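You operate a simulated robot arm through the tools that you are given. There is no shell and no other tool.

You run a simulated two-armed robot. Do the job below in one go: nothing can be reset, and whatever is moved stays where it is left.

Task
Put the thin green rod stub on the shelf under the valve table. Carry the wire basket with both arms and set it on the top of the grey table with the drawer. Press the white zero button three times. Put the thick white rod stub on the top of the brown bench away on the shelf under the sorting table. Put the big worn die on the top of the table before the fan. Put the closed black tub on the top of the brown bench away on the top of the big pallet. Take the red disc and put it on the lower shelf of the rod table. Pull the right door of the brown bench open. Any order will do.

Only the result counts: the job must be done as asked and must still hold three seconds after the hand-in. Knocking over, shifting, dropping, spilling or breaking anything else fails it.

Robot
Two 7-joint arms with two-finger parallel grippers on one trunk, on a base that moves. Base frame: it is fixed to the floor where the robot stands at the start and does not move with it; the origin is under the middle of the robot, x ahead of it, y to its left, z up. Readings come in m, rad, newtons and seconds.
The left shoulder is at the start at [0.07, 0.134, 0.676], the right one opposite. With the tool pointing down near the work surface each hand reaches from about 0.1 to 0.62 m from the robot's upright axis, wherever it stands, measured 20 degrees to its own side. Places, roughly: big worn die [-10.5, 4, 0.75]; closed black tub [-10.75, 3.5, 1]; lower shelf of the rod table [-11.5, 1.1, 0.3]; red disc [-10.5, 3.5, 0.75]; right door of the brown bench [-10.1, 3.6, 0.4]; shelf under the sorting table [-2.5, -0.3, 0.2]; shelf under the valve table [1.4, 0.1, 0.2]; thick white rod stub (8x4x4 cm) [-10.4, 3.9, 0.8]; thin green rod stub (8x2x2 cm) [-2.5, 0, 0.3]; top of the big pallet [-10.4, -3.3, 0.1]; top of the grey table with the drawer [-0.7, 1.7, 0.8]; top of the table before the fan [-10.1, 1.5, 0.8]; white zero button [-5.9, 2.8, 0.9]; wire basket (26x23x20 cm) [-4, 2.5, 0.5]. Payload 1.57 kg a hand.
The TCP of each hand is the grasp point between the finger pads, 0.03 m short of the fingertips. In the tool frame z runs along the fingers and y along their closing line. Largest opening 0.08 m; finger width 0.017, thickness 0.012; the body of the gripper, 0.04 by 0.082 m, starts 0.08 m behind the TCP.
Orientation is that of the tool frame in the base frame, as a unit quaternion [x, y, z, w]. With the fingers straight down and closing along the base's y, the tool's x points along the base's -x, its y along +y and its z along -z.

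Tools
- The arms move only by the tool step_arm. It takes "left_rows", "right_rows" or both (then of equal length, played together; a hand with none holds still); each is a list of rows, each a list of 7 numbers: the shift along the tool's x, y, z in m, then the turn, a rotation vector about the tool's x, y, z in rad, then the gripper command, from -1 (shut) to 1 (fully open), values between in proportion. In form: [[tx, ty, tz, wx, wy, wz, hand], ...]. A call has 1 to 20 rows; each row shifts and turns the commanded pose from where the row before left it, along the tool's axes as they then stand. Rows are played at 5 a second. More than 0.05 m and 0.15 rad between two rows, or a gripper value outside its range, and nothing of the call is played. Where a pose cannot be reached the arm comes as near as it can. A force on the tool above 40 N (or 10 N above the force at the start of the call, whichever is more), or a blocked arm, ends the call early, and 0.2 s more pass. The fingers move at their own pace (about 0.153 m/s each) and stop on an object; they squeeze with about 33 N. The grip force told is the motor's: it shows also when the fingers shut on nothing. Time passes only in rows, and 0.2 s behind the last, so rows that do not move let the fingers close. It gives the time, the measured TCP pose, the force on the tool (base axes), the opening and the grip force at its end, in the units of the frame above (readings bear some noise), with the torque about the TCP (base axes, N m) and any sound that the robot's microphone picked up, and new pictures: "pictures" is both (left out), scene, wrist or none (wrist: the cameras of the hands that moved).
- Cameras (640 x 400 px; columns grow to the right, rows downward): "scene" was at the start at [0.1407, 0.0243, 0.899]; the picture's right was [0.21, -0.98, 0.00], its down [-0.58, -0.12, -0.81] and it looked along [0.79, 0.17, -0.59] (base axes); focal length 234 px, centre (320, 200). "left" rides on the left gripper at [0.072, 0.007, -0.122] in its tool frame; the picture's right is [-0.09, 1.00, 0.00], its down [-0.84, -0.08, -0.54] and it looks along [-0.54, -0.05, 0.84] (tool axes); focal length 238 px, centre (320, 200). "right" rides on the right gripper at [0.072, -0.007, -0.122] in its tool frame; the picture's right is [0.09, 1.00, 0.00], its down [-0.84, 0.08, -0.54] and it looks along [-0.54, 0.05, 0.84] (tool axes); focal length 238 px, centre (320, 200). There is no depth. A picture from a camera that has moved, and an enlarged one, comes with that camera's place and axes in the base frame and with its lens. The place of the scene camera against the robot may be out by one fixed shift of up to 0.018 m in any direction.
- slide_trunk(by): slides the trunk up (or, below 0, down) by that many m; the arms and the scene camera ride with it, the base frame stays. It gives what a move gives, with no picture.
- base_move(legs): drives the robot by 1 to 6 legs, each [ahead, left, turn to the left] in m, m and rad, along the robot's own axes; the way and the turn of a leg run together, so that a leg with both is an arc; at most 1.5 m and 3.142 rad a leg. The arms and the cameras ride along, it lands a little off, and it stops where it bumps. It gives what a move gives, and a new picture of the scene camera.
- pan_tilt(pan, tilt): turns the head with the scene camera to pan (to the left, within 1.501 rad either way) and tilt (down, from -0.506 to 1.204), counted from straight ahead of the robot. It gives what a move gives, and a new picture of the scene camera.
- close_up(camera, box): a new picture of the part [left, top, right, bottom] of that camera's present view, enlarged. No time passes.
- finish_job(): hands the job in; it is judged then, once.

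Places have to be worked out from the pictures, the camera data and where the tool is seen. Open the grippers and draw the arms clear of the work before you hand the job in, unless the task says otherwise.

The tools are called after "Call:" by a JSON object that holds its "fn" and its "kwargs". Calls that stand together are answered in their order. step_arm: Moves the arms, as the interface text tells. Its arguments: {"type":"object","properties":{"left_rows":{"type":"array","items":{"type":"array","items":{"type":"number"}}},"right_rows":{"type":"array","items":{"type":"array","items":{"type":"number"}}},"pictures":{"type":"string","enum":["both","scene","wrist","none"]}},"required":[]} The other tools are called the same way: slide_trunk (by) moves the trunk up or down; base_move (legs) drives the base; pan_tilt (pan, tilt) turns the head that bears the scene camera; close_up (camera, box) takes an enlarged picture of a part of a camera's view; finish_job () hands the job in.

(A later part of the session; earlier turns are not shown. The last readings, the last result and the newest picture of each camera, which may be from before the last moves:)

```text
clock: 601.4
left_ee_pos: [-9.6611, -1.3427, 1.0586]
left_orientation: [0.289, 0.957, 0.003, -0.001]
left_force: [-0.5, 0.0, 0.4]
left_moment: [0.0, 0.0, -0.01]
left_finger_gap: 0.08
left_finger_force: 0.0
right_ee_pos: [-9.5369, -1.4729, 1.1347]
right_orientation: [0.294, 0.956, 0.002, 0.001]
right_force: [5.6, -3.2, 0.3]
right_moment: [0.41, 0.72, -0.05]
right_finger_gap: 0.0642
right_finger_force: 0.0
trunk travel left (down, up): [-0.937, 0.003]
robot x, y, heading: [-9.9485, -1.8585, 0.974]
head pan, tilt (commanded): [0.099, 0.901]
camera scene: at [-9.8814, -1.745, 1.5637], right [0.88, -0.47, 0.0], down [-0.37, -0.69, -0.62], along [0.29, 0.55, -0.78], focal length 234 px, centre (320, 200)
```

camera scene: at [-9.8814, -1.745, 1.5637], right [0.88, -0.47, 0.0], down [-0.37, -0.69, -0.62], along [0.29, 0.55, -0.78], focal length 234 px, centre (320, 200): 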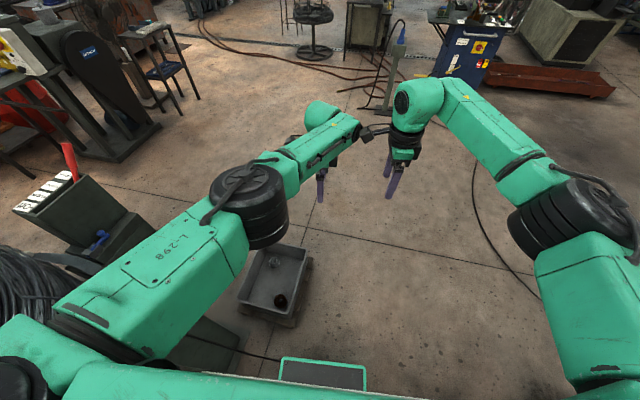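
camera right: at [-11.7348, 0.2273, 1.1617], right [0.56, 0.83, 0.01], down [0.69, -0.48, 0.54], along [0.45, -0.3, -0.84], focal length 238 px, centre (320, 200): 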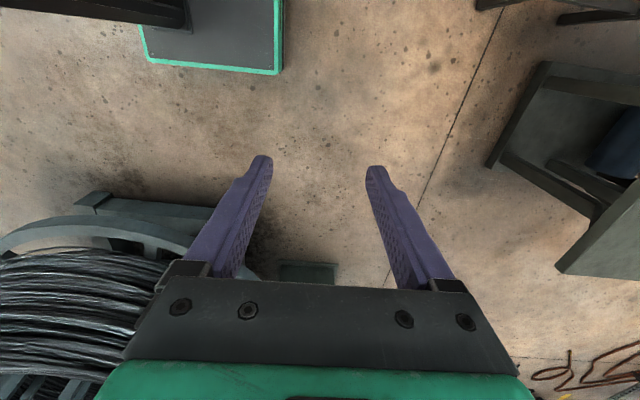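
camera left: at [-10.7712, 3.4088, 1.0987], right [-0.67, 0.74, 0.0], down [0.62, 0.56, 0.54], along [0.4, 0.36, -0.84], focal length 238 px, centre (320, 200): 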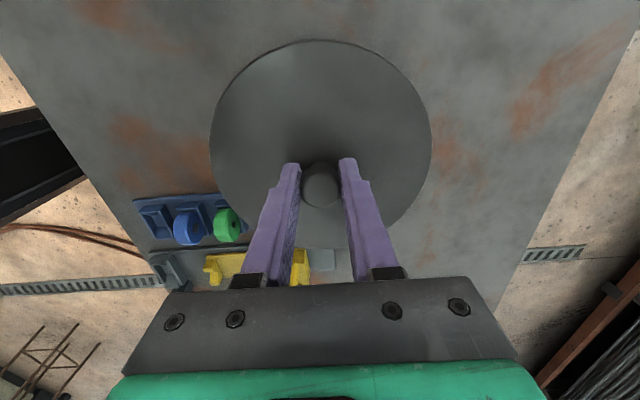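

My hands were touching each other, and the gap here is narrow. I separate the right hand, then turn the base to align with the gap (heading ≈0.355) and drive through it.

Call:
{"fn": "step_arm", "kwargs": {"right_rows": [[-0.03, 0, 0, 0, 0, 0, 0.6], [-0.03, 0, 0, 0, 0, 0, 0.6], [0, 0, 0, 0, 0, 0, 0.6]], "pictures": "none"}}

Call:
{"fn": "base_move", "kwargs": {"legs": [[0, 0, -0.62], [0.4, 0, 0], [0.35, 0, 0]]}}

```text
clock: 602.2
left_ee_pos: [-9.662, -1.3446, 1.0589]
left_orientation: [0.288, 0.958, 0.001, -0.001]
left_force: [-0.1, 0.4, -0.1]
left_moment: [-0.01, -0.01, -0.03]
left_finger_gap: 0.0798
left_finger_force: 0.0
right_ee_pos: [-9.4876, -1.5051, 1.1363]
right_orientation: [0.294, 0.956, 0.004, 0.001]
right_force: [-0.9, 0.7, 0.1]
right_moment: [0.03, 0.04, 0.01]
right_finger_gap: 0.064
right_finger_force: 0.1
trunk travel left (down, up): [-0.937, 0.003]
robot x, y, heading: [-9.953, -1.8586, 0.977]
head pan, tilt (commanded): [0.099, 0.901]
```

```text
clock: 608.2
left_ee_pos: [-8.7234, -1.3238, 1.0625]
left_orientation: [0.558, 0.83, 0.003, 0.0]
left_force: [-0.4, -0.6, 0.9]
left_moment: [0.03, -0.06, -0.03]
left_finger_gap: 0.0796
left_finger_force: 0.0
right_ee_pos: [-8.6697, -1.5573, 1.1371]
right_orientation: [0.563, 0.826, 0.004, 0.002]
right_force: [-0.7, -0.3, 1.2]
right_moment: [0.03, -0.01, 0.01]
right_finger_gap: 0.0643
right_finger_force: 0.1
trunk travel left (down, up): [-0.937, 0.003]
robot x, y, heading: [-9.2539, -1.5881, 0.372]
head pan, tilt (commanded): [0.099, 0.901]
camera scene: at [-9.1351, -1.5267, 1.5641], right [0.46, -0.89, 0.0], down [-0.69, -0.36, -0.62], along [0.55, 0.29, -0.78], focal length 234 px, centre (320, 200)
```

scene: 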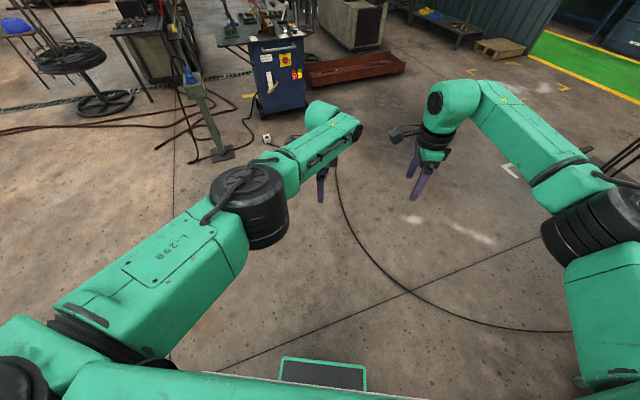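

Through the gap. I turn north and check on the grey bin.

Call:
{"fn": "base_move", "kwargs": {"legs": [[0, 0, 1.2]]}}

Call:
{"fn": "pan_tilt", "kwargs": {"pan": 1.1, "tilt": 0.8}}

```text
clock: 611.6
left_ee_pos: [-9.3016, -0.9962, 1.0608]
left_orientation: [-0.007, 1.0, 0.0, -0.002]
left_force: [0.1, 0.0, 0.5]
left_moment: [-0.03, 0.0, 0.01]
left_finger_gap: 0.08
left_finger_force: 0.1
right_ee_pos: [-9.0657, -1.0311, 1.136]
right_orientation: [-0.001, 1.0, 0.004, -0.001]
right_force: [-0.6, 0.1, -0.6]
right_moment: [-0.01, 0.01, 0.0]
right_finger_gap: 0.0642
right_finger_force: 0.1
trunk travel left (down, up): [-0.937, 0.003]
robot x, y, heading: [-9.2533, -1.5859, 1.575]
head pan, tilt (commanded): [0.099, 0.901]
camera scene: at [-9.2533, -1.4533, 1.5638], right [0.99, 0.1, 0.0], down [0.08, -0.78, -0.62], along [-0.07, 0.62, -0.78], focal length 234 px, centre (320, 200)
```

scene: 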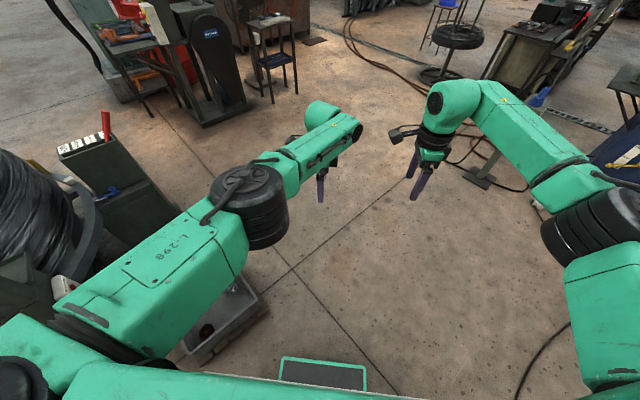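

```text
clock: 612.9
left_ee_pos: [-9.3017, -0.9952, 1.0605]
left_orientation: [-0.007, 1.0, 0.001, -0.002]
left_force: [0.7, 0.0, -0.5]
left_moment: [-0.02, 0.01, 0.01]
left_finger_gap: 0.08
left_finger_force: 0.1
right_ee_pos: [-9.0652, -1.0313, 1.1349]
right_orientation: [-0.001, 1.0, 0.003, 0.0]
right_force: [-0.3, 0.1, 0.2]
right_moment: [-0.02, -0.02, 0.04]
right_finger_gap: 0.0636
right_finger_force: 0.1
trunk travel left (down, up): [-0.937, 0.003]
robot x, y, heading: [-9.2508, -1.5884, 1.58]
head pan, tilt (commanded): [1.1, 0.799]
camera scene: at [-9.3179, -1.4919, 1.5717], right [0.45, 0.89, 0.0], down [0.64, -0.32, -0.7], along [-0.62, 0.31, -0.72], focal length 234 px, centre (320, 200)
```

scene: 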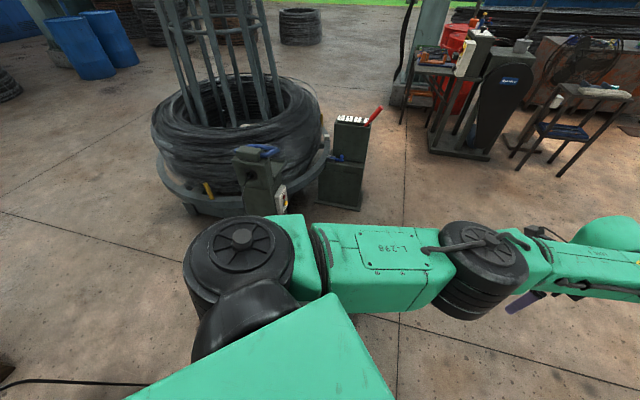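

The bin's pallet looks upright in the first picture. I drive on north 1 m and glance back at it to judge whether it moved.

Call:
{"fn": "base_move", "kwargs": {"legs": [[1.1, 0, 0]]}}

Call:
{"fn": "pan_tilt", "kwargs": {"pan": 1.5, "tilt": 0.7}}

```text
clock: 618.5
left_ee_pos: [-9.2856, 0.0889, 1.0605]
left_orientation: [0.003, 1.0, 0.001, -0.002]
left_force: [1.2, 0.4, 0.3]
left_moment: [0.02, -0.01, 0.0]
left_finger_gap: 0.0801
left_finger_force: 0.0
right_ee_pos: [-9.049, 0.0482, 1.1371]
right_orientation: [0.008, 1.0, 0.003, 0.0]
right_force: [0.7, -0.6, 0.1]
right_moment: [0.0, -0.02, -0.01]
right_finger_gap: 0.0638
right_finger_force: 0.0
trunk travel left (down, up): [-0.937, 0.003]
robot x, y, heading: [-9.2425, -0.4992, 1.559]
head pan, tilt (commanded): [1.1, 0.799]
camera scene: at [-9.311, -0.4072, 1.5717], right [0.47, 0.88, 0.0], down [0.63, -0.33, -0.7], along [-0.62, 0.33, -0.72], focal length 234 px, centre (320, 200)
```

scene: 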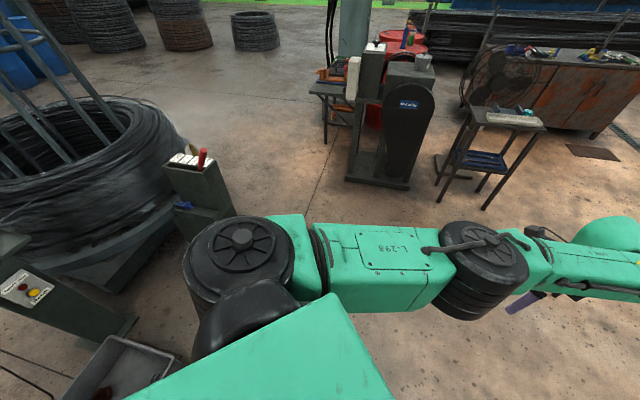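

```text
clock: 619.4
left_ee_pos: [-9.2846, 0.0904, 1.0602]
left_orientation: [0.003, 1.0, 0.001, -0.001]
left_force: [-0.7, -0.5, -0.4]
left_moment: [-0.02, 0.03, 0.02]
left_finger_gap: 0.08
left_finger_force: 0.1
right_ee_pos: [-9.0493, 0.0502, 1.1354]
right_orientation: [0.008, 1.0, 0.004, 0.0]
right_force: [0.4, 0.5, 0.5]
right_moment: [0.0, 0.01, 0.01]
right_finger_gap: 0.064
right_finger_force: 0.1
trunk travel left (down, up): [-0.937, 0.003]
robot x, y, heading: [-9.2448, -0.5006, 1.558]
head pan, tilt (commanded): [1.499, 0.7]
camera scene: at [-9.3242, -0.436, 1.5799], right [0.09, 1.0, 0.0], down [0.64, -0.06, -0.76], along [-0.76, 0.07, -0.64], focal length 234 px, centre (320, 200)
```

scene: 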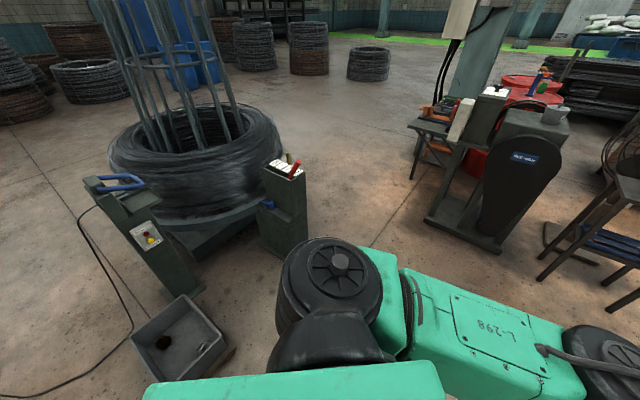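

The bin's pallet corners match my earlier measurements, so it didn't shift. I continue north to the bench for the door and rod.

Call:
{"fn": "base_move", "kwargs": {"legs": [[1.4, 0, 0], [1.3, 0, 0], [0, 0, 0.827], [0.35, 0, 0]]}}

Call:
{"fn": "pan_tilt", "kwargs": {"pan": -0.1, "tilt": 0.5}}

Call:
{"fn": "close_up", "kwargs": {"camera": "scene", "box": [160, 120, 560, 370]}}

```text
clock: 636.5
left_ee_pos: [-9.8468, 2.8377, 1.0604]
left_orientation: [-0.383, 0.924, 0.001, -0.002]
left_force: [0.3, 0.6, -1.4]
left_moment: [0.02, 0.0, -0.03]
left_finger_gap: 0.0799
left_finger_force: 0.1
right_ee_pos: [-9.6539, 2.9773, 1.1374]
right_orientation: [-0.377, 0.926, 0.004, -0.002]
right_force: [0.2, -1.3, -0.4]
right_moment: [0.0, 0.0, -0.02]
right_finger_gap: 0.064
right_finger_force: 0.1
trunk travel left (down, up): [-0.937, 0.003]
robot x, y, heading: [-9.4019, 2.4546, 2.349]
head pan, tilt (commanded): [1.499, 0.7]
camera scene: at [-9.4938, 2.438, 1.5801], right [-0.65, 0.76, 0.0], down [0.49, 0.42, -0.77], along [-0.58, -0.5, -0.64], focal length 234 px, centre (320, 200)
```

scene: 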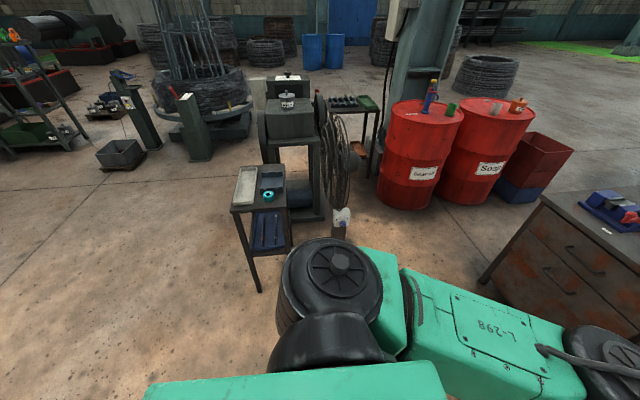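

```text
clock: 638.2
left_ee_pos: [-9.8493, 2.8393, 1.061]
left_orientation: [-0.383, 0.924, 0.0, -0.001]
left_force: [0.1, 0.4, 0.3]
left_moment: [0.0, 0.01, -0.02]
left_finger_gap: 0.08
left_finger_force: 0.1
right_ee_pos: [-9.6557, 2.9781, 1.1347]
right_orientation: [-0.378, 0.926, 0.003, -0.001]
right_force: [-0.5, -0.1, 0.3]
right_moment: [0.01, -0.01, -0.02]
right_finger_gap: 0.064
right_finger_force: 0.1
trunk travel left (down, up): [-0.937, 0.003]
robot x, y, heading: [-9.402, 2.4537, 2.351]
head pan, tilt (commanded): [-0.099, 0.499]
camera scene: at [-9.4887, 2.5664, 1.5976], right [0.78, 0.63, 0.0], down [0.3, -0.37, -0.88], along [-0.55, 0.68, -0.48], focal length 234 px, centre (320, 200)
```

scene: 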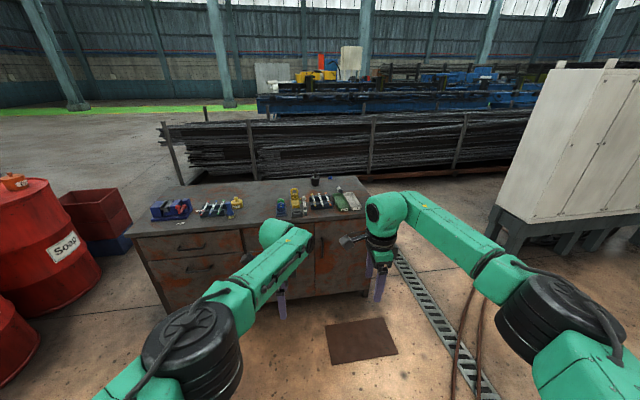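

```text
1.60 times, centred on (360, 245) of scene
camera zoom: at [-9.4887, 2.5664, 1.5976], right [0.78, 0.63, 0.0], down [0.3, -0.37, -0.88], along [-0.55, 0.68, -0.48], focal length 375 px, centre (256, 128)
```

zoom: 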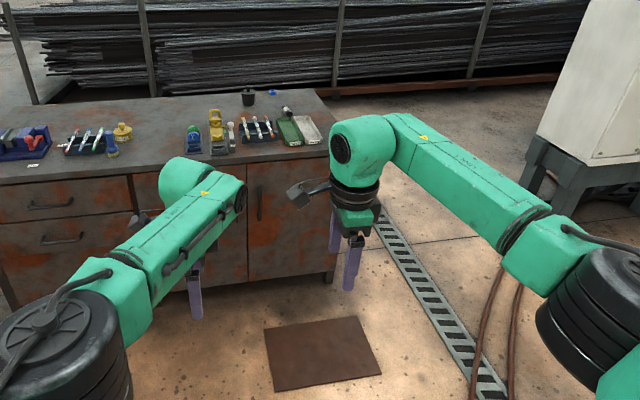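

I restore both hands to the standard orientation (closing left-right) by turning each -90° about its finger axis.

Call:
{"fn": "step_arm", "kwargs": {"left_rows": [[0, 0, 0, 0, 0, -0.1428, 1], [0, 0, 0, 0, 0, -0.1428, 1], [0, 0, 0, 0, 0, -0.1428, 1], [0, 0, 0, 0, 0, -0.1428, 1], [0, 0, 0, 0, 0, -0.1428, 1], [0, 0, 0, 0, 0, -0.1428, 1], [0, 0, 0, 0, 0, -0.1428, 1], [0, 0, 0, 0, 0, -0.1428, 1], [0, 0, 0, 0, 0, -0.1428, 1], [0, 0, 0, 0, 0, -0.1428, 1], [0, 0, 0, 0, 0, -0.1428, 1], [0, 0, 0, 0, 0, 0, 1]], "right_rows": [[0, 0, 0, 0, 0, -0.1428, 1], [0, 0, 0, 0, 0, -0.1428, 1], [0, 0, 0, 0, 0, -0.1428, 1], [0, 0, 0, 0, 0, -0.1428, 1], [0, 0, 0, 0, 0, -0.1428, 1], [0, 0, 0, 0, 0, -0.1428, 1], [0, 0, 0, 0, 0, -0.1428, 1], [0, 0, 0, 0, 0, -0.1428, 1], [0, 0, 0, 0, 0, -0.1428, 1], [0, 0, 0, 0, 0, -0.1428, 1], [0, 0, 0, 0, 0, -0.1428, 1], [0, 0, 0, 0, 0, 0, 1]], "pictures": "none"}}

```text
clock: 640.8
left_ee_pos: [-9.8491, 2.8394, 1.0609]
left_orientation: [0.924, -0.382, -0.001, 0.002]
left_force: [0.7, 0.6, -0.1]
left_moment: [0.0, 0.01, 0.01]
left_finger_gap: 0.0801
left_finger_force: 0.1
right_ee_pos: [-9.6552, 2.979, 1.1357]
right_orientation: [0.921, -0.389, -0.003, -0.001]
right_force: [-0.2, 0.0, -0.1]
right_moment: [0.03, 0.0, 0.0]
right_finger_gap: 0.0799
right_finger_force: 0.0
trunk travel left (down, up): [-0.937, 0.003]
robot x, y, heading: [-9.4062, 2.4554, 2.346]
head pan, tilt (commanded): [-0.099, 0.499]
```

Both are in standard orientation. I now pitch the right hand up to point horizontally forward, and retract the left hand back and outward.

Call:
{"fn": "step_arm", "kwargs": {"left_rows": [[0.02, 0.014, 0, 0, 0, 0, 1], [0.02, 0.014, 0, 0, 0, 0, 1], [0.02, 0.014, 0, 0, 0, 0, 1], [0.02, 0.014, 0, 0, 0, 0, 1], [0.02, 0.014, 0, 0, 0, 0, 1], [0.02, 0.014, 0, 0, 0, 0, 1], [0.02, 0.014, 0, 0, 0, 0, 1], [0.02, 0.014, 0, 0, 0, 0, 1], [0.02, 0.014, 0, 0, 0, 0, 1], [0.02, 0.014, 0, 0, 0, 0, 1], [0.02, 0.014, 0, 0, 0, 0, 1], [0, 0, 0, 0, 0, 0, 1]], "right_rows": [[0, 0, 0, 0, -0.1428, 0, 1], [0, 0, 0, 0, -0.1428, 0, 1], [0, 0, 0, 0, -0.1428, 0, 1], [0, 0, 0, 0, -0.1428, 0, 1], [0, 0, 0, 0, -0.1428, 0, 1], [0, 0, 0, 0, -0.1428, 0, 1], [0, 0, 0, 0, -0.1428, 0, 1], [0, 0, 0, 0, -0.1428, 0, 1], [0, 0, 0, 0, -0.1428, 0, 1], [0, 0, 0, 0, -0.1428, 0, 1], [0, 0, 0, 0, -0.1428, 0, 1], [0, 0, 0, 0, 0, 0, 1]], "pictures": "scene"}}

```text
clock: 643.4
left_ee_pos: [-9.8034, 2.5759, 1.059]
left_orientation: [0.924, -0.383, -0.001, 0.0]
left_force: [-0.5, 0.5, -0.7]
left_moment: [0.0, 0.0, 0.02]
left_finger_gap: 0.0801
left_finger_force: 0.0
left hand out of reach, approached as far as the arm can: row 1
right_ee_pos: [-9.6602, 2.974, 1.1346]
right_orientation: [0.793, -0.331, -0.474, -0.193]
right_force: [-0.2, -0.2, -1.0]
right_moment: [0.04, 0.0, -0.02]
right_finger_gap: 0.0801
right_finger_force: 0.1
right hand out of reach, approached as far as the arm can: row 8, 9, 10, 11
trunk travel left (down, up): [-0.937, 0.003]
robot x, y, heading: [-9.3993, 2.4484, 2.344]
head pan, tilt (commanded): [-0.099, 0.499]
camera scene: at [-9.4886, 2.5666, 1.5976], right [0.78, 0.63, 0.0], down [0.3, -0.37, -0.88], along [-0.55, 0.68, -0.48], focal length 234 px, centre (320, 200)
```

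scene: 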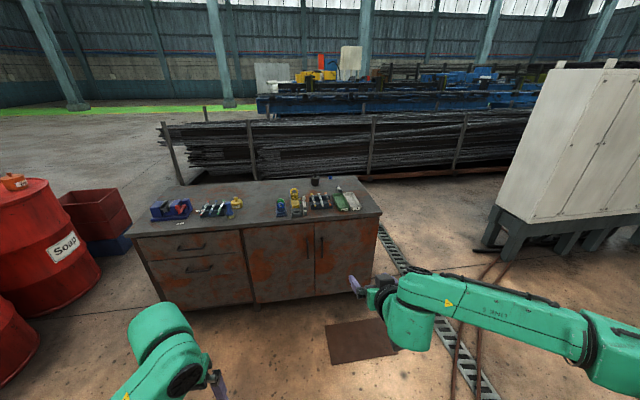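

The right hand reached ~61° of pitch before running out of room. I extend it forward 0.1 m and pitch the remaining ~28°.

Call:
{"fn": "step_arm", "kwargs": {"right_rows": [[-0.024, 0, 0.044, 0, 0, 0, 1], [-0.024, 0, 0.044, 0, 0, 0, 1], [0, 0, 0, 0, -0.125, 0, 1], [0, 0, 0, 0, -0.125, 0, 1], [0, 0, 0, 0, -0.125, 0, 1], [0, 0, 0, 0, -0.122, 0, 1], [0, 0, 0, 0, 0, 0, 1]], "pictures": "none"}}

```text
refused: row 1 steps farther than a row can; nothing moved
```

Call:
{"fn": "step_arm", "kwargs": {"right_rows": [[-0.016, 0, 0.029, 0, 0, 0, 1], [-0.016, 0, 0.029, 0, 0, 0, 1], [-0.016, 0, 0.029, 0, 0, 0, 1], [0, 0, 0, 0, -0.125, 0, 1], [0, 0, 0, 0, -0.125, 0, 1], [0, 0, 0, 0, -0.125, 0, 1], [0, 0, 0, 0, -0.122, 0, 1], [0, 0, 0, 0, 0, 0, 1]], "pictures": "none"}}

```text
clock: 645.2
left_ee_pos: [-9.8036, 2.5757, 1.06]
left_orientation: [0.924, -0.383, -0.001, 0.002]
left_force: [-0.7, -0.4, 1.0]
left_moment: [-0.02, 0.01, 0.01]
left_finger_gap: 0.08
left_finger_force: 0.0
right_ee_pos: [-9.7299, 3.0449, 1.1371]
right_orientation: [0.778, -0.324, -0.499, -0.204]
right_force: [-0.5, -0.7, -0.7]
right_moment: [0.01, -0.02, 0.02]
right_finger_gap: 0.0801
right_finger_force: 0.1
right hand out of reach, approached as far as the arm can: row 4, 5, 6, 7
trunk travel left (down, up): [-0.937, 0.003]
robot x, y, heading: [-9.3999, 2.4541, 2.349]
head pan, tilt (commanded): [-0.099, 0.499]
```

The hand points ~25° below horizontal, which is fine for gripping a vertical bar. I zoom in on the door handles to locate the right one precisely.

Call:
{"fn": "close_up", "kwargs": {"camera": "scene", "box": [240, 190, 400, 310]}}

```text
3.33 times, centred on (320, 250) of scene
camera zoom: at [-9.4883, 2.5661, 1.5976], right [0.78, 0.63, 0.0], down [0.3, -0.37, -0.88], along [-0.55, 0.68, -0.48], focal length 782 px, centre (320, 33)
```

zoom: 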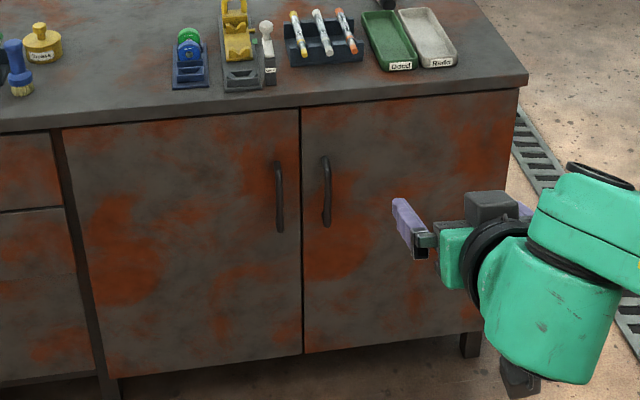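

Triangulated: the right door's handle bar is at about (-10.230,3.509), z≈0.51–0.66. I lower the trunk so the right hand is at z≈0.58, then approach to 0.15 m short of it.

Call:
{"fn": "slide_trunk", "kwargs": {"by": -0.4}}

Call:
{"fn": "slide_trunk", "kwargs": {"by": -0.154}}

Call:
{"fn": "base_move", "kwargs": {"legs": [[0.5, 0, 0.036]]}}

Call:
{"fn": "close_up", "kwargs": {"camera": "right", "box": [0, 0, 640, 400]}}

```text
clock: 649.0
left_ee_pos: [-9.8026, 2.5753, 0.6592]
left_orientation: [0.924, -0.382, -0.001, 0.001]
left_force: [-0.9, -1.1, -0.7]
left_moment: [0.01, 0.02, -0.02]
left_finger_gap: 0.0798
left_finger_force: 0.1
right_ee_pos: [-9.7288, 3.0441, 0.7364]
right_orientation: [0.777, -0.325, -0.498, -0.204]
right_force: [0.5, -0.7, -1.1]
right_moment: [-0.01, 0.03, 0.01]
right_finger_gap: 0.0801
right_finger_force: 0.0
trunk travel left (down, up): [-0.537, 0.403]
robot x, y, heading: [-9.4014, 2.4486, 2.342]
head pan, tilt (commanded): [-0.099, 0.499]
```

```text
clock: 650.8
left_ee_pos: [-9.8031, 2.5756, 0.5053]
left_orientation: [0.924, -0.383, -0.002, 0.001]
left_force: [0.0, 0.2, 0.0]
left_moment: [0.04, 0.03, -0.01]
left_finger_gap: 0.0797
left_finger_force: 0.1
right_ee_pos: [-9.7299, 3.0435, 0.5826]
right_orientation: [0.778, -0.324, -0.498, -0.203]
right_force: [-0.1, 0.3, 0.0]
right_moment: [-0.01, -0.03, 0.0]
right_finger_gap: 0.0801
right_finger_force: 0.0
trunk travel left (down, up): [-0.383, 0.557]
robot x, y, heading: [-9.4012, 2.4531, 2.348]
head pan, tilt (commanded): [-0.099, 0.499]
```

```text
clock: 653.8
left_ee_pos: [-10.163, 2.921, 0.5051]
left_orientation: [0.928, -0.372, -0.001, 0.002]
left_force: [0.0, 0.4, -0.1]
left_moment: [0.02, 0.02, -0.02]
left_finger_gap: 0.0797
left_finger_force: 0.1
right_ee_pos: [-10.1002, 3.3915, 0.5824]
right_orientation: [0.781, -0.315, -0.501, -0.198]
right_force: [0.4, 0.2, -0.2]
right_moment: [-0.01, -0.01, 0.0]
right_finger_gap: 0.0801
right_finger_force: 0.0
trunk travel left (down, up): [-0.383, 0.557]
robot x, y, heading: [-9.7575, 2.8083, 2.367]
head pan, tilt (commanded): [-0.099, 0.499]
camera scene: at [-9.8483, 2.9194, 1.0436], right [0.76, 0.64, 0.0], down [0.31, -0.37, -0.88], along [-0.57, 0.67, -0.48], focal length 234 px, centre (320, 200)
```

scene: 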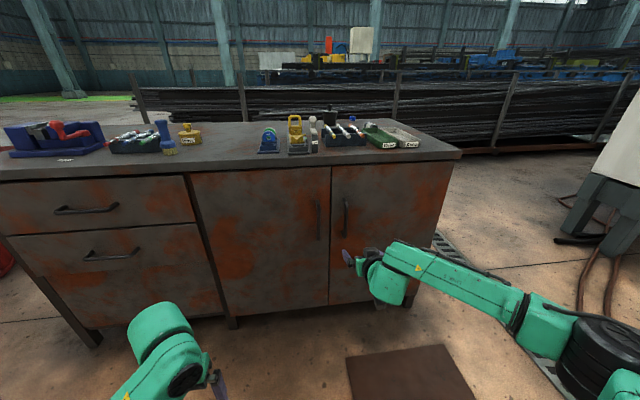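

```text
1.00 times, centred on (320, 200) of right (not enlarged: the box is as wide or as high as the picture)
camera zoom: at [-9.9948, 3.299, 0.5701], right [-0.66, -0.75, -0.08], down [0.05, -0.15, 0.99], along [-0.75, 0.65, 0.14], focal length 238 px, centre (320, 200)
```

zoom: 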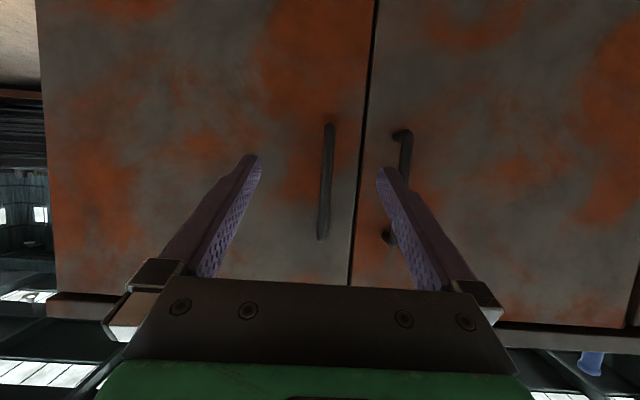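

The wrist view shows the right door's handle bar between my open fingers, ~0.17 m ahead and 0.009 m to the left. I trim sideways and move the base 0.13 m forward.

Call:
{"fn": "step_arm", "kwargs": {"right_rows": [[0, 0.009, 0, 0, 0, 0, 1], [0, 0, 0, 0, 0, 0, 1]], "pictures": "none"}}

Call:
{"fn": "base_move", "kwargs": {"legs": [[0.13, 0, 0]]}}

Call:
{"fn": "close_up", "kwargs": {"camera": "right", "box": [0, 0, 640, 400]}}

```text
clock: 654.4
left_ee_pos: [-10.1621, 2.9219, 0.5053]
left_orientation: [0.928, -0.372, -0.001, 0.0]
left_force: [-0.2, 0.1, -0.2]
left_moment: [0.0, 0.02, 0.0]
left_finger_gap: 0.0801
left_finger_force: 0.2
right_ee_pos: [-10.1062, 3.3853, 0.5826]
right_orientation: [0.781, -0.316, -0.501, -0.198]
right_force: [-0.1, 0.3, -0.4]
right_moment: [0.0, 0.01, -0.03]
right_finger_gap: 0.08
right_finger_force: 0.1
trunk travel left (down, up): [-0.383, 0.557]
robot x, y, heading: [-9.7565, 2.8072, 2.371]
head pan, tilt (commanded): [-0.099, 0.499]
```

```text
clock: 655.7
left_ee_pos: [-10.2573, 3.0155, 0.5056]
left_orientation: [0.927, -0.375, -0.001, 0.001]
left_force: [0.2, -0.1, 0.2]
left_moment: [-0.01, -0.02, -0.02]
left_finger_gap: 0.0799
left_finger_force: 0.1
right_ee_pos: [-10.1981, 3.479, 0.582]
right_orientation: [0.78, -0.319, -0.499, -0.2]
right_force: [0.0, 0.9, 0.3]
right_moment: [-0.04, -0.03, 0.05]
right_finger_gap: 0.0801
right_finger_force: 0.0
trunk travel left (down, up): [-0.383, 0.557]
robot x, y, heading: [-9.8495, 2.9016, 2.368]
head pan, tilt (commanded): [-0.099, 0.499]
camera scene: at [-9.942, 3.0117, 1.0435], right [0.77, 0.64, 0.0], down [0.31, -0.37, -0.88], along [-0.56, 0.67, -0.48], focal length 234 px, centre (320, 200)
```

scene: 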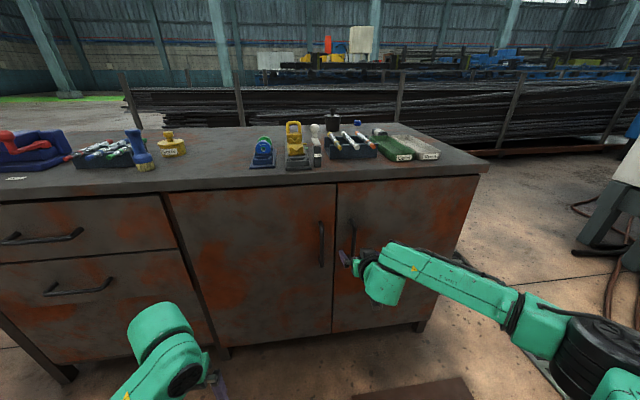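

```text
1.00 times, centred on (320, 200) of right (not enlarged: the box is as wide or as high as the picture)
camera zoom: at [-10.0926, 3.385, 0.5696], right [-0.67, -0.74, -0.08], down [0.05, -0.15, 0.99], along [-0.74, 0.65, 0.14], focal length 238 px, centre (320, 200)
```

zoom: 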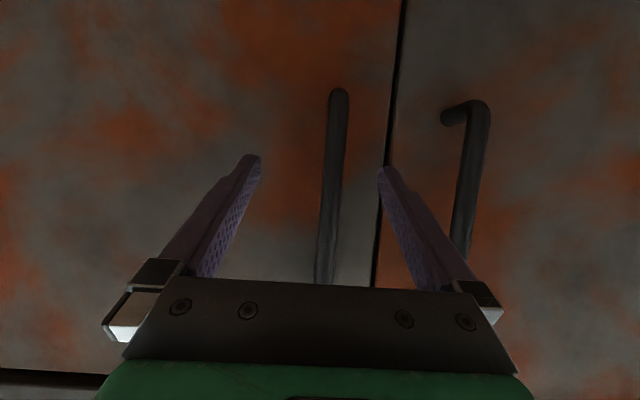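

The bar is ~3 cm ahead and 0.8 cm left of the finger centre. I make the final approach with the arm.

Call:
{"fn": "step_arm", "kwargs": {"right_rows": [[0, 0.008, 0, 0, 0, 0, 1], [-0.0085, 0, 0.018, 0, 0, 0, 1], [0, 0, 0, 0, 0, 0, 1]], "pictures": "wrist"}}

```text
clock: 656.5
left_ee_pos: [-10.2558, 3.0151, 0.5054]
left_orientation: [0.927, -0.375, -0.001, 0.0]
left_force: [0.6, 0.2, 0.8]
left_moment: [-0.01, 0.0, -0.03]
left_finger_gap: 0.0802
left_finger_force: 0.1
right_ee_pos: [-10.2175, 3.4873, 0.5828]
right_orientation: [0.78, -0.318, -0.5, -0.2]
right_force: [0.6, 0.2, 0.6]
right_moment: [0.0, 0.0, -0.03]
right_finger_gap: 0.0804
right_finger_force: 0.0
trunk travel left (down, up): [-0.383, 0.557]
robot x, y, heading: [-9.8531, 2.9004, 2.363]
head pan, tilt (commanded): [-0.099, 0.499]
camera right: at [-10.1119, 3.3925, 0.5704], right [-0.67, -0.74, -0.08], down [0.05, -0.15, 0.99], along [-0.74, 0.65, 0.14], focal length 238 px, centre (320, 200)
```

right: 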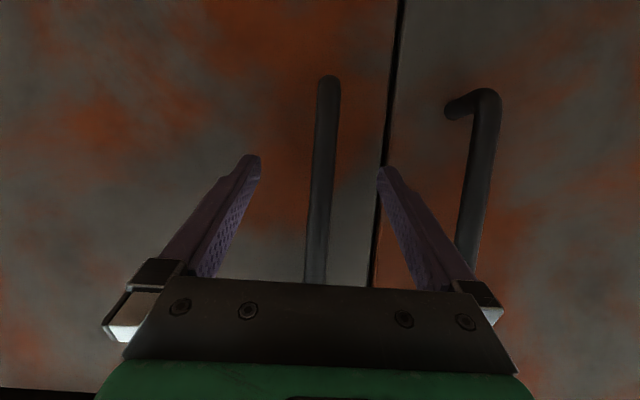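

The bar is now between the fingers at the right depth. I close on it.

Call:
{"fn": "step_arm", "kwargs": {"right_rows": [[-0.002, 0, 0.004, 0, 0, 0, 0.2], [0, 0, 0, 0, 0, 0, -0.6], [0, 0, 0, 0, 0, 0, -1], [0, 0, 0, 0, 0, 0, -1]], "pictures": "wrist"}}

```text
clock: 657.5
left_ee_pos: [-10.2564, 3.0157, 0.5053]
left_orientation: [0.927, -0.374, -0.001, 0.0]
left_force: [-0.8, 0.2, -0.2]
left_moment: [0.0, 0.0, 0.03]
left_finger_gap: 0.0802
left_finger_force: 0.1
right_ee_pos: [-10.2219, 3.4883, 0.5834]
right_orientation: [0.781, -0.317, -0.5, -0.2]
right_force: [-2.3, -3.3, -1.1]
right_moment: [0.4, -0.04, 0.02]
right_finger_gap: 0.0139
right_finger_force: 30.3
trunk travel left (down, up): [-0.383, 0.557]
robot x, y, heading: [-9.8552, 2.9013, 2.369]
head pan, tilt (commanded): [-0.099, 0.499]
camera right: at [-10.1162, 3.3955, 0.5703], right [-0.66, -0.74, -0.08], down [0.05, -0.15, 0.99], along [-0.75, 0.65, 0.14], focal length 238 px, centre (320, 200)
```

right: 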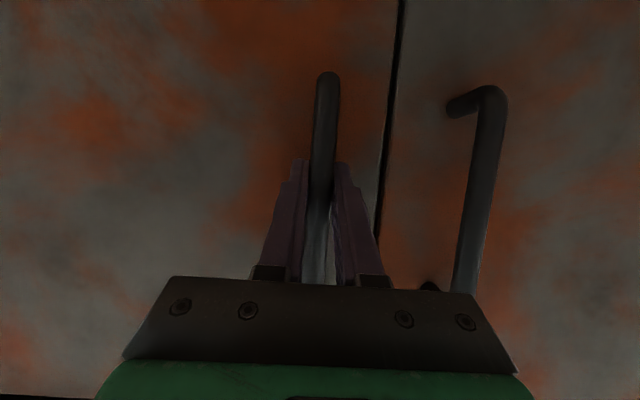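

Gripped (0.014 m bar). The hinge is at about (-10.016,3.755), i.e. 0.71 m ahead and 0.50 m right of me; I rotate my base about that point in a small test arc of 0.12 rad.

Call:
{"fn": "base_move", "kwargs": {"legs": [[-0.06, -0.085, 0.12]]}}

Call:
{"fn": "close_up", "kwargs": {"camera": "scene", "box": [200, 130, 520, 330]}}

```text
clock: 658.6
left_ee_pos: [-10.1657, 2.9914, 0.5045]
left_orientation: [0.948, -0.318, -0.002, 0.001]
left_force: [-0.4, 0.5, 0.2]
left_moment: [0.03, -0.01, -0.01]
left_finger_gap: 0.0799
left_finger_force: 0.1
right_ee_pos: [-10.1876, 3.4667, 0.5831]
right_orientation: [0.798, -0.271, -0.511, -0.17]
right_force: [2.9, 3.7, 0.5]
right_moment: [0.18, -0.33, 0.11]
right_finger_gap: 0.0139
right_finger_force: 30.6
trunk travel left (down, up): [-0.383, 0.557]
robot x, y, heading: [-9.7541, 2.9282, 2.486]
head pan, tilt (commanded): [-0.099, 0.499]
camera scene: at [-9.8522, 3.0245, 1.0436], right [0.69, 0.73, 0.0], down [0.35, -0.33, -0.88], along [-0.64, 0.6, -0.48], focal length 234 px, centre (320, 200)
```

scene: 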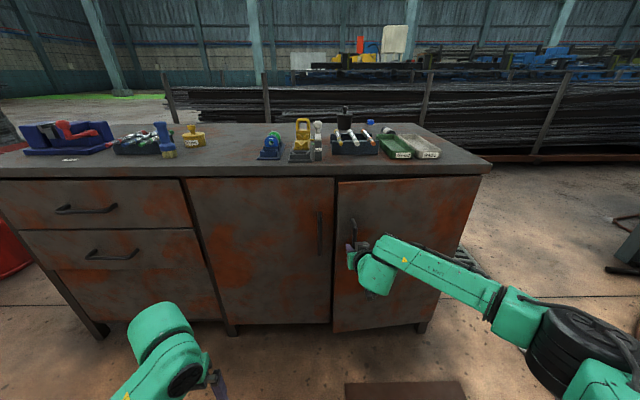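

```text
2.00 times, centred on (360, 230) of scene
camera zoom: at [-9.8522, 3.0245, 1.0436], right [0.69, 0.73, 0.0], down [0.35, -0.33, -0.88], along [-0.64, 0.6, -0.48], focal length 469 px, centre (240, 140)
```

zoom: 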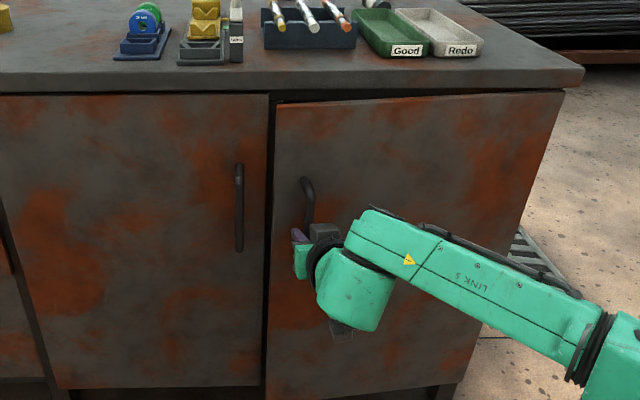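

The door is opening with low force. I continue the arc in three 0.2 rad legs.

Call:
{"fn": "base_move", "kwargs": {"legs": [[-0.099, -0.142, 0.2], [-0.099, -0.142, 0.2]]}}

```text
clock: 661.2
left_ee_pos: [-9.8587, 2.9916, 0.505]
left_orientation: [0.993, -0.122, -0.002, 0.002]
left_force: [0.1, -1.3, -0.3]
left_moment: [0.03, 0.02, 0.04]
left_finger_gap: 0.0798
left_finger_force: 0.1
right_ee_pos: [-10.0652, 3.4229, 0.5832]
right_orientation: [0.835, -0.108, -0.535, -0.066]
right_force: [3.5, 17.1, 1.9]
right_moment: [0.24, -0.06, 0.13]
right_finger_gap: 0.014
right_finger_force: 30.2
trunk travel left (down, up): [-0.383, 0.557]
robot x, y, heading: [-9.4514, 3.0894, 2.89]
head pan, tilt (commanded): [-0.099, 0.499]
camera scene: at [-9.5803, 3.1446, 1.0436], right [0.35, 0.94, 0.0], down [0.45, -0.17, -0.88], along [-0.82, 0.3, -0.48], focal length 234 px, centre (320, 200)
```

scene: 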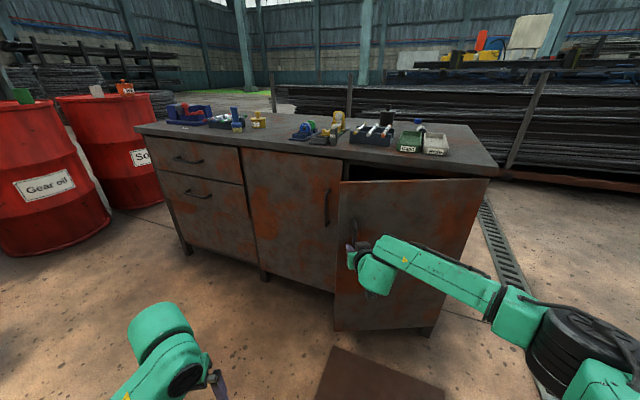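

There's ~17 N toward the hinge, so the true hinge is a bit farther out (≈(-10.0,3.79)). I correct the arc centre and continue.

Call:
{"fn": "base_move", "kwargs": {"legs": [[-0.108, -0.145, 0.2], [-0.108, -0.141, 0.2]]}}

```text
clock: 663.8
left_ee_pos: [-9.5548, 3.1103, 0.5056]
left_orientation: [0.997, 0.08, -0.001, 0.002]
left_force: [-0.2, -0.1, 0.6]
left_moment: [-0.01, -0.02, 0.06]
left_finger_gap: 0.0802
left_finger_force: 0.0
right_ee_pos: [-9.9131, 3.4268, 0.583]
right_orientation: [0.84, 0.065, -0.537, 0.043]
right_force: [1.3, -5.5, -2.3]
right_moment: [0.18, -0.14, 0.13]
right_finger_gap: 0.014
right_finger_force: 30.4
trunk travel left (down, up): [-0.383, 0.557]
robot x, y, heading: [-9.2201, 3.3626, -2.983]
head pan, tilt (commanded): [-0.099, 0.499]
camera scene: at [-9.355, 3.3581, 1.0436], right [-0.05, 1.0, 0.0], down [0.48, 0.03, -0.88], along [-0.88, -0.04, -0.48], focal length 234 px, centre (320, 200)
```

scene: 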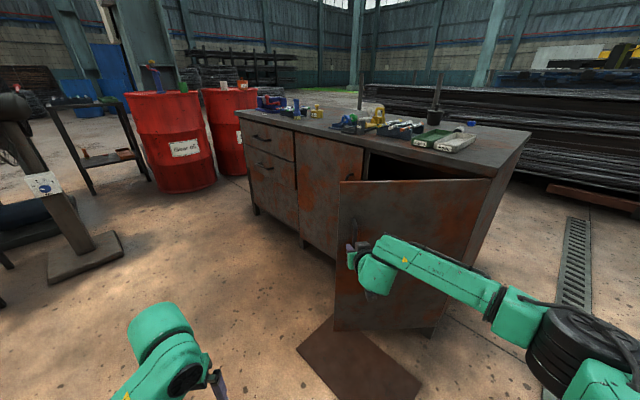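

The door is ~53° open with little force. I continue two more legs.

Call:
{"fn": "base_move", "kwargs": {"legs": [[-0.106, -0.142, 0.2], [-0.106, -0.142, 0.2]]}}

```text
clock: 666.4
left_ee_pos: [-9.3321, 3.3363, 0.5045]
left_orientation: [0.96, 0.278, -0.001, -0.001]
left_force: [0.5, 0.8, -0.1]
left_moment: [0.0, -0.04, -0.02]
left_finger_gap: 0.0798
left_finger_force: 0.1
right_ee_pos: [-9.7822, 3.4806, 0.583]
right_orientation: [0.809, 0.235, -0.516, 0.152]
right_force: [16.1, -24.5, -7.0]
right_moment: [0.24, 0.07, 0.08]
right_finger_gap: 0.0137
right_finger_force: 30.3
trunk travel left (down, up): [-0.383, 0.557]
robot x, y, heading: [-9.1266, 3.7015, -2.588]
head pan, tilt (commanded): [-0.099, 0.499]
camera scene: at [-9.2427, 3.6391, 1.0435], right [-0.44, 0.9, 0.0], down [0.43, 0.21, -0.88], along [-0.79, -0.38, -0.48], focal length 234 px, centre (320, 200)
```

scene: 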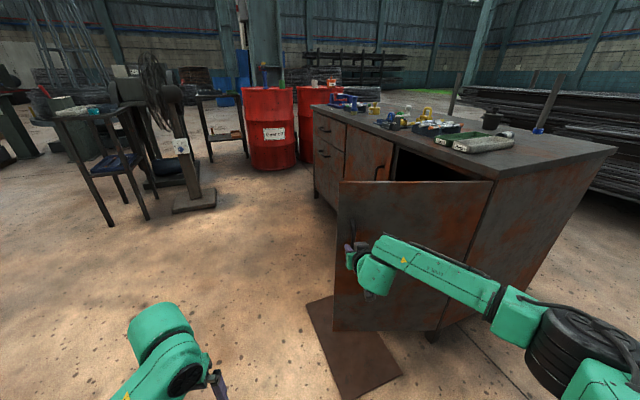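

The door is ~76° open. The fitted hinge is (-9.992,3.837); I use it for two last small legs to bring the door to about 90°.

Call:
{"fn": "base_move", "kwargs": {"legs": [[-0.085, -0.095, 0.15], [-0.085, -0.1, 0.15]]}}

```text
clock: 668.8
left_ee_pos: [-9.2121, 3.5498, 0.5058]
left_orientation: [0.908, 0.419, -0.001, 0.001]
left_force: [-0.3, 0.0, 0.1]
left_moment: [0.01, 0.04, 0.01]
left_finger_gap: 0.0798
left_finger_force: 0.0
right_ee_pos: [-9.6949, 3.5615, 0.5822]
right_orientation: [0.769, 0.346, -0.492, 0.219]
right_force: [0.1, 0.4, 0.3]
right_moment: [-0.43, 0.08, -0.13]
right_finger_gap: 0.0139
right_finger_force: 30.6
trunk travel left (down, up): [-0.383, 0.557]
robot x, y, heading: [-9.1212, 3.9614, -2.283]
head pan, tilt (commanded): [-0.099, 0.499]
stopped in leg 2: the force on the tool passed its limit at 42 N (the readings are from after the stop); the commanded pose is now the measured one
camera scene: at [-9.2154, 3.8659, 1.0436], right [-0.69, 0.73, 0.0], down [0.35, 0.33, -0.88], along [-0.64, -0.6, -0.48], focal length 234 px, centre (320, 200)
```

scene: 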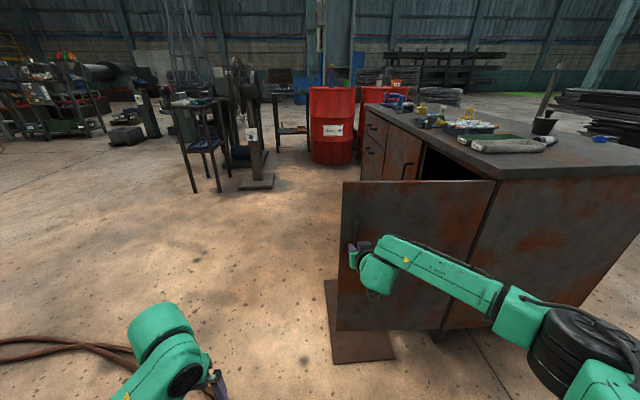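

The door is open ~90° and the force is relaxed. I open the fingers and back straight off the handle.

Call:
{"fn": "step_arm", "kwargs": {"right_rows": [[0, 0, 0, 0, 0, 0, 0], [0, 0, 0, 0, 0, 0, 1], [0, 0, 0, 0, 0, 0, 1]], "pictures": "wrist"}}

Call:
{"fn": "base_move", "kwargs": {"legs": [[-0.25, 0, 0]]}}

```text
clock: 669.6
left_ee_pos: [-9.2119, 3.5501, 0.505]
left_orientation: [0.908, 0.418, 0.0, 0.001]
left_force: [0.3, 1.5, 0.1]
left_moment: [0.0, 0.02, -0.03]
left_finger_gap: 0.0803
left_finger_force: 0.0
right_ee_pos: [-9.6944, 3.5617, 0.583]
right_orientation: [0.768, 0.347, -0.491, 0.22]
right_force: [0.1, 0.0, -0.3]
right_moment: [0.06, 0.0, -0.02]
right_finger_gap: 0.0799
right_finger_force: 0.0
trunk travel left (down, up): [-0.383, 0.557]
robot x, y, heading: [-9.1212, 3.9607, -2.288]
head pan, tilt (commanded): [-0.099, 0.499]
camera right: at [-9.6066, 3.6709, 0.57], right [0.77, -0.63, -0.09], down [0.15, 0.05, 0.99], along [-0.62, -0.77, 0.14], focal length 238 px, centre (320, 200)
```

right: 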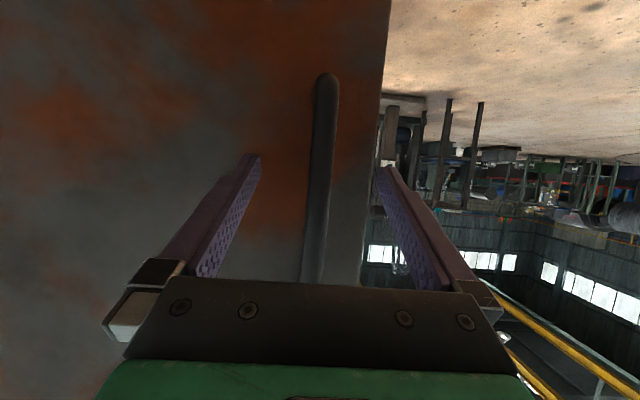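

```text
clock: 671.4
left_ee_pos: [-9.047, 3.739, 0.5059]
left_orientation: [0.908, 0.419, -0.001, 0.002]
left_force: [-0.1, -0.3, 0.4]
left_moment: [0.0, -0.03, 0.0]
left_finger_gap: 0.0797
left_finger_force: 0.0
right_ee_pos: [-9.5308, 3.7495, 0.584]
right_orientation: [0.768, 0.347, -0.491, 0.221]
right_force: [-0.7, 1.2, -1.2]
right_moment: [-0.01, 0.0, 0.0]
right_finger_gap: 0.0801
right_finger_force: 0.0
trunk travel left (down, up): [-0.383, 0.557]
robot x, y, heading: [-8.955, 4.1503, -2.288]
head pan, tilt (commanded): [-0.099, 0.499]
camera scene: at [-9.0516, 4.0549, 1.0437], right [-0.69, 0.73, 0.0], down [0.35, 0.33, -0.88], along [-0.64, -0.6, -0.48], focal length 234 px, centre (320, 200)
```

scene: 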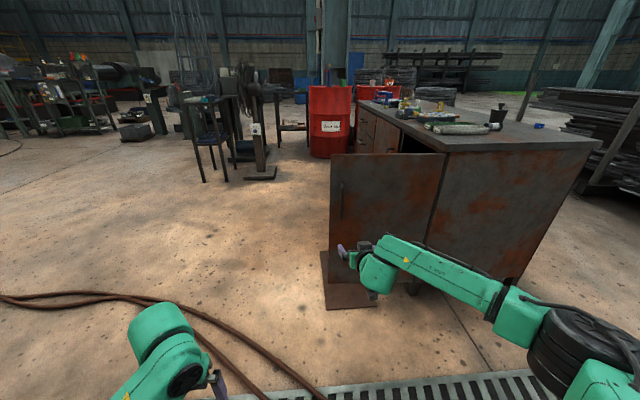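

The door stays open. Now for the white rod: I raise the trunk and restore the right hand to pointing down.

Call:
{"fn": "slide_trunk", "kwargs": {"by": 0.4}}

Call:
{"fn": "slide_trunk", "kwargs": {"by": 0.15}}

Call:
{"fn": "step_arm", "kwargs": {"left_rows": [[-0.015, 0, 0, 0, 0, 0.1428, 1], [-0.015, 0, 0, 0, 0, 0.1428, 1], [-0.015, 0, 0, 0, 0, 0.1428, 1], [-0.015, 0, 0, 0, 0, 0.1428, 1], [0, 0, 0, 0, 0, 0.1428, 1], [0, 0, 0, 0, 0, 0.1428, 1], [0, 0, 0, 0, 0, 0.1428, 1], [0, 0, 0, 0, 0, 0.1428, 1], [0, 0, 0, 0, 0, 0.1428, 1], [0, 0, 0, 0, 0, 0.1428, 1], [0, 0, 0, 0, 0, 0.1428, 1]], "right_rows": [[0, 0, 0, 0, 0.142, 0, 1], [0, 0, 0, 0, 0.142, 0, 1], [0, 0, 0, 0, 0.142, 0, 1], [0, 0, 0, 0, 0.142, 0, 1], [0, 0, 0, 0, 0.142, 0, 1], [0, 0, 0, 0, 0.142, 0, 1], [0, 0, 0, 0, 0.142, 0, 1], [0, 0, 0, 0, 0.142, 0, 1], [0, 0, 0, 0, 0, 0, 1], [0, 0, 0, 0, 0, 0, 1], [0, 0, 0, 0, 0, 0, 1]], "pictures": "none"}}

```text
clock: 675.3
left_ee_pos: [-9.047, 3.7398, 0.9053]
left_orientation: [0.908, 0.42, -0.002, 0.001]
left_force: [-0.5, -0.3, 1.0]
left_moment: [0.0, -0.03, -0.01]
left_finger_gap: 0.08
left_finger_force: 0.1
right_ee_pos: [-9.5304, 3.7487, 0.9825]
right_orientation: [0.768, 0.347, -0.491, 0.22]
right_force: [-0.2, -0.1, -0.3]
right_moment: [0.0, 0.02, 0.03]
right_finger_gap: 0.08
right_finger_force: 0.0
trunk travel left (down, up): [-0.783, 0.157]
robot x, y, heading: [-8.9609, 4.1478, -2.28]
head pan, tilt (commanded): [-0.099, 0.499]
```

```text
clock: 677.0
left_ee_pos: [-9.048, 3.7396, 1.0562]
left_orientation: [0.908, 0.42, 0.0, 0.002]
left_force: [-1.3, -0.2, 0.3]
left_moment: [0.0, 0.0, -0.03]
left_finger_gap: 0.0798
left_finger_force: 0.0
right_ee_pos: [-9.5303, 3.7496, 1.1325]
right_orientation: [0.769, 0.346, -0.491, 0.219]
right_force: [-0.4, 0.6, 0.0]
right_moment: [0.01, 0.02, 0.03]
right_finger_gap: 0.08
right_finger_force: 0.1
trunk travel left (down, up): [-0.933, 0.007]
robot x, y, heading: [-8.9577, 4.1485, -2.276]
head pan, tilt (commanded): [-0.099, 0.499]
```

```text
clock: 679.4
left_ee_pos: [-9.094, 3.7034, 1.0548]
left_orientation: [0.938, -0.346, 0.001, 0.001]
left_force: [-0.3, 0.4, 0.5]
left_moment: [0.03, -0.01, -0.02]
left_finger_gap: 0.0799
left_finger_force: 0.0
right_ee_pos: [-9.4498, 3.7785, 1.1308]
right_orientation: [0.912, 0.41, -0.001, -0.001]
right_force: [-0.1, -0.2, 0.3]
right_moment: [0.0, -0.05, 0.01]
right_finger_gap: 0.08
right_finger_force: 0.0
right hand out of reach, approached as far as the arm can: row 6, 7, 8
trunk travel left (down, up): [-0.933, 0.007]
robot x, y, heading: [-8.9581, 4.1504, -2.281]
head pan, tilt (commanded): [-0.099, 0.499]
```

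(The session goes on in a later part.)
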